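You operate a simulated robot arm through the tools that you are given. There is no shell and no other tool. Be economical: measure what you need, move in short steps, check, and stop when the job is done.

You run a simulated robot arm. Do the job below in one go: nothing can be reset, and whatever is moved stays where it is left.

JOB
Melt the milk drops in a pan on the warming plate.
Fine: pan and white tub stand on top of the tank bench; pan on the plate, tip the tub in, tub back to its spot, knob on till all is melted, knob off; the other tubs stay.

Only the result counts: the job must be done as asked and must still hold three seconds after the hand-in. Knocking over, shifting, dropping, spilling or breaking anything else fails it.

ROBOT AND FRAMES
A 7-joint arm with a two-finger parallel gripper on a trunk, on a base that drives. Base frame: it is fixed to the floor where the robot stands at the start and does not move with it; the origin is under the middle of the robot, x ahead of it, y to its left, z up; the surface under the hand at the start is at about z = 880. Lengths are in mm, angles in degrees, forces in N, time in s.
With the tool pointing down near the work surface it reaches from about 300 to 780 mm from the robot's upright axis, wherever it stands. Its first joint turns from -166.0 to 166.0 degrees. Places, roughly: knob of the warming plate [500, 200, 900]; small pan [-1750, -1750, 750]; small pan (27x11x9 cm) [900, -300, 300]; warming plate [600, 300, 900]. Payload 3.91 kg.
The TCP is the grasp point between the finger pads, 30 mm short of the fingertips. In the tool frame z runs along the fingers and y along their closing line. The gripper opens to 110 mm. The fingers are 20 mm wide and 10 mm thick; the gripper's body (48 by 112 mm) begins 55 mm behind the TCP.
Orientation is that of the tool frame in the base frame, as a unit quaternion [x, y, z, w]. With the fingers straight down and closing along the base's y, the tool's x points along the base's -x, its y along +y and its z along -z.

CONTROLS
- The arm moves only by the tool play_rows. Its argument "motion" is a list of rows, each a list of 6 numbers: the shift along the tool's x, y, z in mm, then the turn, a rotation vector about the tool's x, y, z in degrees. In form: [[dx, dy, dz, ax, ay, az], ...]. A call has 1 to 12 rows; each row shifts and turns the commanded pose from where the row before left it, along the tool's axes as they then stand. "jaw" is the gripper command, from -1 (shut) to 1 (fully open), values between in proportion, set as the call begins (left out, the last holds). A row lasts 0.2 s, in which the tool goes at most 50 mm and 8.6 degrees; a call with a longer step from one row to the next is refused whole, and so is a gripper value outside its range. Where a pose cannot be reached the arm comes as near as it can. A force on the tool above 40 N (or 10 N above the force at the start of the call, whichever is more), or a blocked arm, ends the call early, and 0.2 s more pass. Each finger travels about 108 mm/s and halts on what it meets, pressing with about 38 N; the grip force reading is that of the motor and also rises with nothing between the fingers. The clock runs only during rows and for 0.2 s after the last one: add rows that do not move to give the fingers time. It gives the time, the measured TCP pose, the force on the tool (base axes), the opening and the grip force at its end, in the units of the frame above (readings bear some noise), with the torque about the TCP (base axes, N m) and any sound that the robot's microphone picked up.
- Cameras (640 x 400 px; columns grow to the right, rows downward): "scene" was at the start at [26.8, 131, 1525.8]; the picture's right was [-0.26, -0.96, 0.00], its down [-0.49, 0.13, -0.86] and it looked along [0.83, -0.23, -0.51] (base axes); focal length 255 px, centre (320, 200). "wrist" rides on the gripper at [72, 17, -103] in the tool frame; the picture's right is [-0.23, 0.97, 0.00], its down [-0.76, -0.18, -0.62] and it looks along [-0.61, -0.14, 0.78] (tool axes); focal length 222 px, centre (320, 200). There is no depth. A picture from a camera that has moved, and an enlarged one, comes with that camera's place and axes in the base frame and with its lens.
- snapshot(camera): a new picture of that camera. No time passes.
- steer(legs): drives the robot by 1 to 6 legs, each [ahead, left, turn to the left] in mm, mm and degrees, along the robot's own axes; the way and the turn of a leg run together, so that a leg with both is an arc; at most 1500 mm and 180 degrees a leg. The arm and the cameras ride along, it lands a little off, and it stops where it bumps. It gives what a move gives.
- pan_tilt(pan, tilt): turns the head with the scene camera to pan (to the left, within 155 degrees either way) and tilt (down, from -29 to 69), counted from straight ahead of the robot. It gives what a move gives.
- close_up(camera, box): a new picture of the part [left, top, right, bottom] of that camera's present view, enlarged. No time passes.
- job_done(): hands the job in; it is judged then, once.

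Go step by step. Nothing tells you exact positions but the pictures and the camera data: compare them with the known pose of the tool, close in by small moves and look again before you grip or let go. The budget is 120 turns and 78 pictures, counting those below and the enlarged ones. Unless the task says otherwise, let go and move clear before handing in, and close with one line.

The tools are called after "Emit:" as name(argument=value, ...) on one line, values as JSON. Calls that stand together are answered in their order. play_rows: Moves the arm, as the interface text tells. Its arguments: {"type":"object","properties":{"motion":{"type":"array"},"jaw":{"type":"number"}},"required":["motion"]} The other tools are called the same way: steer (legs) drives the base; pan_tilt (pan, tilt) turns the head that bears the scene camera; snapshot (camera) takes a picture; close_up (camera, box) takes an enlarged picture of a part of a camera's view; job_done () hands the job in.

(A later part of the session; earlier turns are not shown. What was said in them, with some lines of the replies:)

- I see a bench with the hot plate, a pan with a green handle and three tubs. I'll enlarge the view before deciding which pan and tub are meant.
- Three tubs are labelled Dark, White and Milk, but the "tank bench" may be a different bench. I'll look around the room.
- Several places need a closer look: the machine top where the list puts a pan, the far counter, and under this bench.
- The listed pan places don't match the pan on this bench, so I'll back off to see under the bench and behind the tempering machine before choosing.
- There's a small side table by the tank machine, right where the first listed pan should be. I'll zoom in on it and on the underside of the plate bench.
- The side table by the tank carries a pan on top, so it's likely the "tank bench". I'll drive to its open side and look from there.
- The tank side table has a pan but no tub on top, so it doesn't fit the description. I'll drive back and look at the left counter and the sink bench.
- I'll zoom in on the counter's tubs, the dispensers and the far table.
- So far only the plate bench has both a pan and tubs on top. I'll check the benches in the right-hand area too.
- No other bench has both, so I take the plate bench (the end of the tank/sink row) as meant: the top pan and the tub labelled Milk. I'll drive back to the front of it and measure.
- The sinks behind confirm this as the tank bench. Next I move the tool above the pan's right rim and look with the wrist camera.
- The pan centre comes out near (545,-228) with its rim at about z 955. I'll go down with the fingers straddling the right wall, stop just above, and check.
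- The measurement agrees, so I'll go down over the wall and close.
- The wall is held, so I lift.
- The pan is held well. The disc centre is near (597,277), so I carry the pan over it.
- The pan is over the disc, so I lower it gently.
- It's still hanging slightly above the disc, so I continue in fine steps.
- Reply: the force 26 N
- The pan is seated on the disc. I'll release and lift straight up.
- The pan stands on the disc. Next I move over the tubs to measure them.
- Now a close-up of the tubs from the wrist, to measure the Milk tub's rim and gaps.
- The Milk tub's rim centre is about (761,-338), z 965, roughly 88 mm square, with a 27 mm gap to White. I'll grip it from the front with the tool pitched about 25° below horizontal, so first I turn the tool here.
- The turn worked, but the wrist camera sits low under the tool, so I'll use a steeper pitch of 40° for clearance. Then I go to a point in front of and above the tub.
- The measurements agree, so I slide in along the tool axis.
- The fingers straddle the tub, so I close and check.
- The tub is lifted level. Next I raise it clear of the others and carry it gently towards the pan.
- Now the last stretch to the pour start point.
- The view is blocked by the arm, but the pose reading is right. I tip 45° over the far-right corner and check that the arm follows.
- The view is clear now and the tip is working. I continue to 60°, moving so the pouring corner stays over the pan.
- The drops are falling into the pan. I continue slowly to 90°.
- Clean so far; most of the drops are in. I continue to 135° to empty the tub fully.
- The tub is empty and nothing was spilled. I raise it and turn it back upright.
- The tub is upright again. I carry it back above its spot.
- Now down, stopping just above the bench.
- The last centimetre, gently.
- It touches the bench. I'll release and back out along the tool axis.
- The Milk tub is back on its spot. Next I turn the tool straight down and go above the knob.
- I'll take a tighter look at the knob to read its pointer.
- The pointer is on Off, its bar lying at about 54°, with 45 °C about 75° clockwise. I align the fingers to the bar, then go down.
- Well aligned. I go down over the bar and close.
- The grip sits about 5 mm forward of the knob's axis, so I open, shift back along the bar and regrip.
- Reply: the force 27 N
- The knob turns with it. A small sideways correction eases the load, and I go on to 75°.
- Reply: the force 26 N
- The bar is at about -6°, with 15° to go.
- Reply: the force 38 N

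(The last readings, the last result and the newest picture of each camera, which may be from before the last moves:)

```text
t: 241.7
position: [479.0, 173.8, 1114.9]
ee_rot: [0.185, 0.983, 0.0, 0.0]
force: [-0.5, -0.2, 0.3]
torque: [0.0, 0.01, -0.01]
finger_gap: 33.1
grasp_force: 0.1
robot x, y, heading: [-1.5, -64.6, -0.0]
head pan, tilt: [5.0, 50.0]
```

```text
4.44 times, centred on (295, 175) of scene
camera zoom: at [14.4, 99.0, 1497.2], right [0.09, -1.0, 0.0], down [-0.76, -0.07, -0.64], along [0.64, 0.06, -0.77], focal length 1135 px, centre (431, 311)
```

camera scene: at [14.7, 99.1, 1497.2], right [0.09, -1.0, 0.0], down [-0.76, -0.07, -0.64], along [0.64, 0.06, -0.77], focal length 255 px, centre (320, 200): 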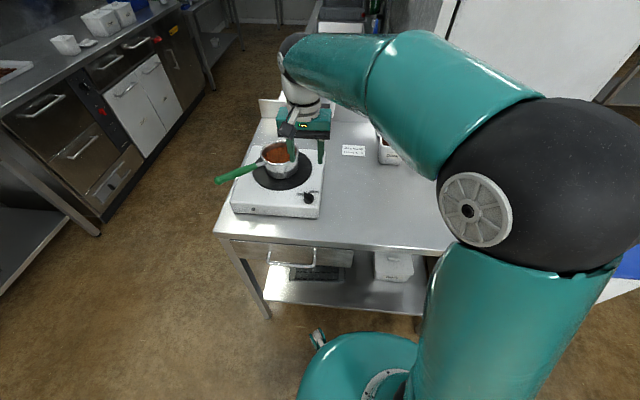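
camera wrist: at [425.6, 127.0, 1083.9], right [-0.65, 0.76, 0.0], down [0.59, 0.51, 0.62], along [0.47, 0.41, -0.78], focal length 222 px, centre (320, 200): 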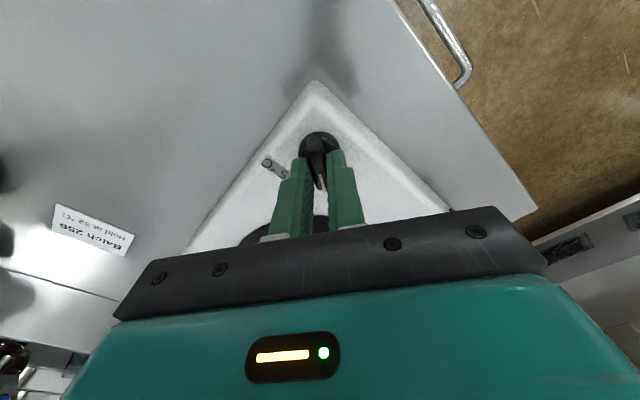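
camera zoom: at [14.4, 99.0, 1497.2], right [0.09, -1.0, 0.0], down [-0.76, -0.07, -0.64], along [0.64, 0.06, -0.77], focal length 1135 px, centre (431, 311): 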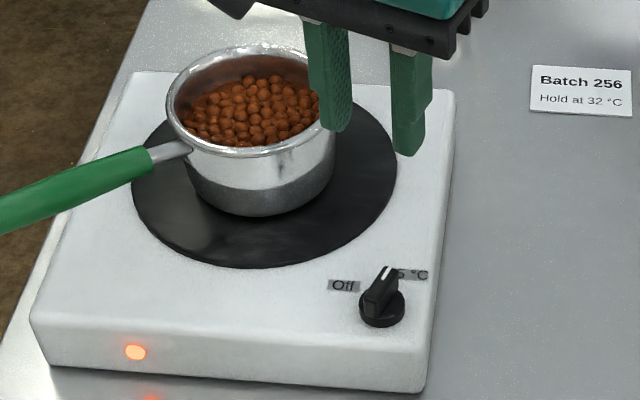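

The lamp is on, so the plate is heating. I stay clear and let the time run.

Emit:
play_rows(motion=[[0, 0, 0, 0, 0, 0], [0, 0, 0, 0, 0, 0], [0, 0, 0, 0, 0, 0], [0, 0, 0, 0, 0, 0], [0, 0, 0, 0, 0, 0], [0, 0, 0, 0, 0, 0], [0, 0, 0, 0, 0, 0], [0, 0, 0, 0, 0, 0], [0, 0, 0, 0, 0, 0], [0, 0, 0, 0, 0, 0], [0, 0, 0, 0, 0, 0], [0, 0, 0, 0, 0, 0]])

Emit:
play_rows(motion=[[0, 0, 0, 0, 0, 0], [0, 0, 0, 0, 0, 0], [0, 0, 0, 0, 0, 0], [0, 0, 0, 0, 0, 0], [0, 0, 0, 0, 0, 0], [0, 0, 0, 0, 0, 0], [0, 0, 0, 0, 0, 0], [0, 0, 0, 0, 0, 0], [0, 0, 0, 0, 0, 0], [0, 0, 0, 0, 0, 0], [0, 0, 0, 0, 0, 0], [0, 0, 0, 0, 0, 0]])

Emit:
play_rows(motion=[[0, 0, 0, 0, 0, 0], [0, 0, 0, 0, 0, 0], [0, 0, 0, 0, 0, 0], [0, 0, 0, 0, 0, 0], [0, 0, 0, 0, 0, 0], [0, 0, 0, 0, 0, 0], [0, 0, 0, 0, 0, 0], [0, 0, 0, 0, 0, 0], [0, 0, 0, 0, 0, 0], [0, 0, 0, 0, 0, 0], [0, 0, 0, 0, 0, 0], [0, 0, 0, 0, 0, 0]])

Emit:
play_rows(motion=[[0, 0, 0, 0, 0, 0], [0, 0, 0, 0, 0, 0], [0, 0, 0, 0, 0, 0], [0, 0, 0, 0, 0, 0], [0, 0, 0, 0, 0, 0], [0, 0, 0, 0, 0, 0], [0, 0, 0, 0, 0, 0], [0, 0, 0, 0, 0, 0], [0, 0, 0, 0, 0, 0], [0, 0, 0, 0, 0, 0], [0, 0, 0, 0, 0, 0], [0, 0, 0, 0, 0, 0]])

Emit:
close_up(camera="scene", box=[250, 130, 340, 220])

```text
t: 244.3
position: [478.6, 174.2, 1114.0]
ee_rot: [0.184, 0.983, 0.0, 0.001]
force: [-0.2, 0.2, 0.1]
torque: [0.01, -0.02, 0.02]
finger_gap: 33.0
grasp_force: 0.0
robot x, y, heading: [-2.8, -61.7, 0.2]
head pan, tilt: [5.0, 50.0]
```

```text
t: 246.9
position: [479.1, 174.7, 1113.6]
ee_rot: [0.184, 0.983, 0.0, 0.0]
force: [-0.3, 1.2, -0.2]
torque: [0.0, -0.01, 0.01]
finger_gap: 33.0
grasp_force: 0.1
robot x, y, heading: [-0.1, -59.6, -0.2]
head pan, tilt: [5.0, 50.0]
```

```text
t: 249.5
position: [478.4, 175.7, 1114.1]
ee_rot: [0.184, 0.983, 0.0, 0.001]
force: [-0.3, -0.2, 0.1]
torque: [0.0, 0.0, -0.03]
finger_gap: 33.2
grasp_force: 0.0
robot x, y, heading: [0.3, -60.2, 0.0]
head pan, tilt: [5.0, 50.0]
```

```text
t: 252.1
position: [479.4, 175.2, 1114.7]
ee_rot: [0.184, 0.983, 0.0, 0.001]
force: [0.7, -1.3, -1.0]
torque: [-0.01, 0.0, -0.02]
finger_gap: 33.1
grasp_force: 0.1
robot x, y, heading: [-6.7, -60.8, 0.2]
head pan, tilt: [5.0, 50.0]
```

```text
4.44 times, centred on (295, 175) of scene
camera zoom: at [14.6, 99.1, 1497.2], right [0.09, -1.0, 0.0], down [-0.76, -0.07, -0.64], along [0.64, 0.06, -0.77], focal length 1135 px, centre (431, 311)
```

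zoom: 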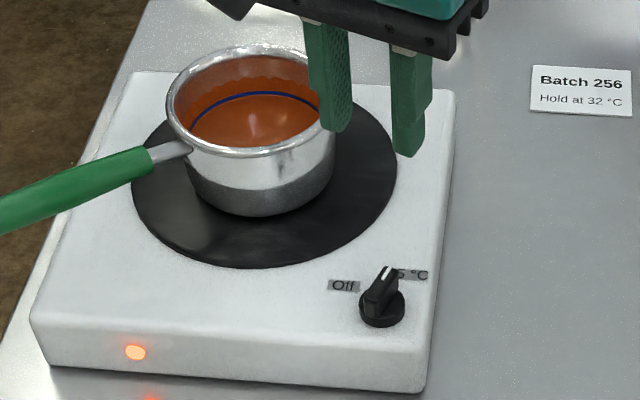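

It looks melted through. I check the pan closely once more from the wrist before switching off.

Emit:
close_up(camera="scene", box=[270, 135, 305, 165])

Emit:
snapshot(camera="wrist")

```text
13.33 times, centred on (288, 150) of scene
camera zoom: at [14.6, 99.1, 1497.2], right [0.09, -1.0, 0.0], down [-0.76, -0.07, -0.64], along [0.64, 0.06, -0.77], focal length 3404 px, centre (753, 867)
```

zoom: 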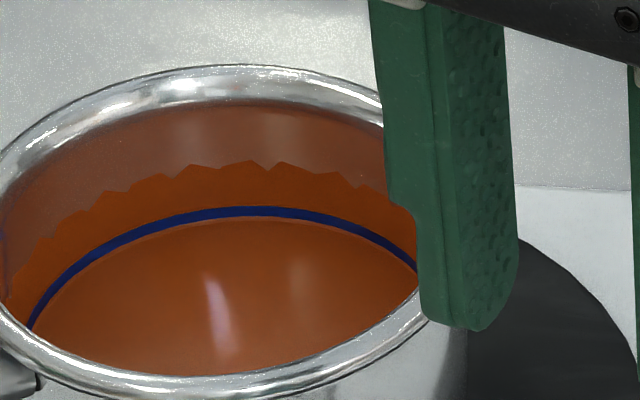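

```text
7 pictures are left
camera wrist: at [417.7, 215.7, 1218.3], right [0.56, 0.83, 0.0], down [0.65, -0.44, 0.62], along [0.51, -0.35, -0.78], focal length 222 px, centre (320, 200)
```

wrist: 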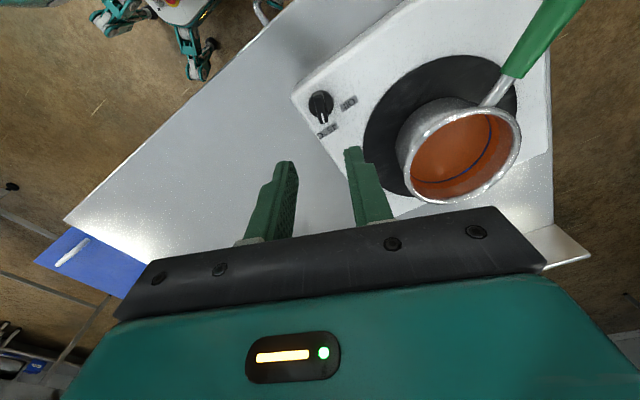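

All of it is melted. I go back down on the knob and grip.

Emit:
play_rows(motion=[[0, 0, 40, 0, 0, 0], [0, 0, 40, 0, 0, 0], [0, 0, 35, 0, 0, 0], [0, 0, 14, 0, 0, 0], [0, 0, 6, 0, 0, 0], [0, 0, 0, 0, 0, 0]])

Emit:
play_rows(motion=[[0, 0, 0, 0, 0, 0], [0, 0, 0, 0, 0, 0], [0, 0, 0, 0, 0, 0]], jaw=-1)

Emit:
play_rows(motion=[[0, 0, 0, 0, 0, -7.5], [0, 0, 0, 0, 0, -7.5], [0, 0, 0, 0, 0, -7.5], [0, 0, 0, 0, 0, -7.5], [0, 0, 0, 0, 0, 0]])

```text
t: 253.5
position: [478.2, 173.8, 978.2]
ee_rot: [0.183, 0.983, 0.0, 0.0]
force: [0.6, -0.4, -0.4]
torque: [0.02, -0.02, 0.02]
finger_gap: 33.2
grasp_force: 0.1
robot x, y, heading: [1.8, -58.8, 0.2]
head pan, tilt: [5.0, 50.0]
```

```text
t: 254.3
position: [479.6, 175.5, 978.9]
ee_rot: [0.182, 0.983, 0.001, 0.0]
force: [7.6, 11.7, -4.6]
torque: [0.1, -0.41, 0.02]
finger_gap: 10.9
grasp_force: 45.2
robot x, y, heading: [-2.9, -62.9, 0.3]
head pan, tilt: [5.0, 50.0]
```

```text
t: 255.5
position: [479.7, 174.2, 978.5]
ee_rot: [-0.078, 0.997, 0.0, 0.0]
force: [8.4, 12.3, -4.9]
torque: [0.33, -0.78, 0.05]
finger_gap: 10.8
grasp_force: 45.2
robot x, y, heading: [-3.4, -62.5, 0.3]
head pan, tilt: [5.0, 50.0]
```

Emit:
play_rows(motion=[[0, 0, 0, 0, 0, -7.5], [0, 0, 0, 0, 0, -7.5], [0, 0, 0, 0, 0, -7.5], [0, 0, 0, 0, 0, -7.5], [0, 0, 0, 0, 0, -7.5], [0, 0, 0, 0, 0, -7.5], [0, 0, 0, 0, 0, 0]])

Emit:
close_up(camera="scene", box=[250, 130, 340, 220])

```text
t: 257.1
position: [480.6, 173.6, 979.4]
ee_rot: [-0.453, 0.892, 0.001, -0.001]
force: [11.8, -1.5, -5.9]
torque: [0.87, -0.91, 0.0]
finger_gap: 10.7
grasp_force: 44.9
robot x, y, heading: [-5.1, -61.4, 0.1]
head pan, tilt: [5.0, 50.0]
```

```text
4.44 times, centred on (295, 175) of scene
camera zoom: at [14.9, 99.0, 1497.2], right [0.09, -1.0, 0.0], down [-0.76, -0.07, -0.64], along [0.64, 0.06, -0.77], focal length 1135 px, centre (431, 311)
```

zoom: 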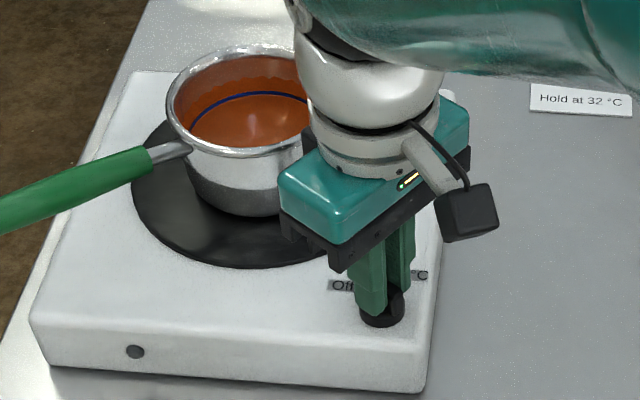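

The lamp is out and the knob is back at Off. I'll let go, move clear and check.

Emit:
play_rows(motion=[[0, 0, 0, 0, 0, 0], [0, 0, -15, 0, 0, 0], [0, 0, -40, 0, 0, 0], [0, 0, -45, 0, 0, 0], [0, 0, -45, 0, 0, 0], [0, 0, -45, 0, 0, 0], [0, 0, 0, 0, 0, 0]], jaw=-0.4)

Emit:
close_up(camera="scene", box=[250, 130, 340, 220])

Emit:
snapshot(camera="scene")

```text
t: 258.7
position: [479.6, 173.9, 1169.5]
ee_rot: [-0.452, 0.892, 0.001, 0.001]
force: [-0.6, 0.1, 0.5]
torque: [-0.01, 0.05, -0.03]
finger_gap: 33.0
grasp_force: 0.1
robot x, y, heading: [-2.0, -63.1, -0.3]
head pan, tilt: [5.0, 50.0]
```

```text
4.44 times, centred on (295, 175) of scene
camera zoom: at [14.1, 99.0, 1497.2], right [0.09, -1.0, 0.0], down [-0.76, -0.07, -0.64], along [0.64, 0.06, -0.77], focal length 1135 px, centre (431, 311)
```

zoom: 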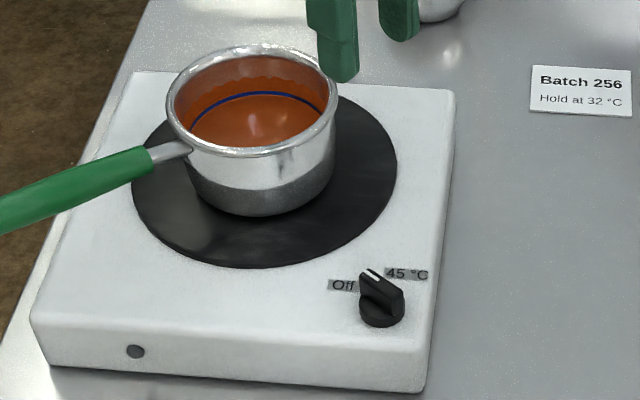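

```text
4 pictures are left
camera scene: at [14.1, 99.0, 1497.2], right [0.09, -1.0, 0.0], down [-0.76, -0.07, -0.64], along [0.64, 0.06, -0.77], focal length 255 px, centre (320, 200)
```

scene: 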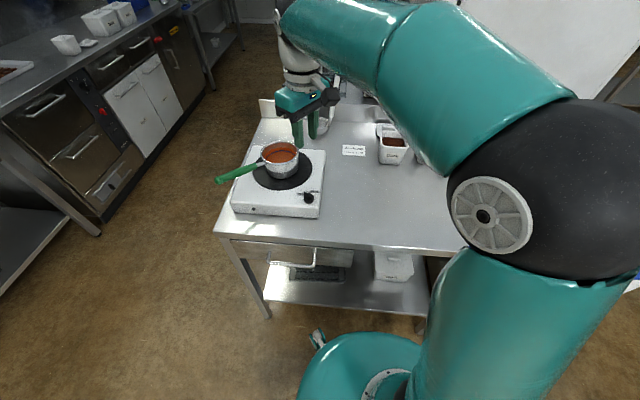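

The melted milk drops are in the pan on the plate, the knob is at Off with the lamp out, the Milk tub is back on its spot and the gripper is clear, so I hand in.

Emit:
job_done()

```text
The job is handed in.
```

The milk drops are fully melted in the pan on the warming plate. The knob is back at Off with the lamp out, the empty Milk tub is back on its spot to within a few mm, and the other tubs were not touched. I took "white tub" to mean the white-coloured tub labelled Milk, not the one labelled White.
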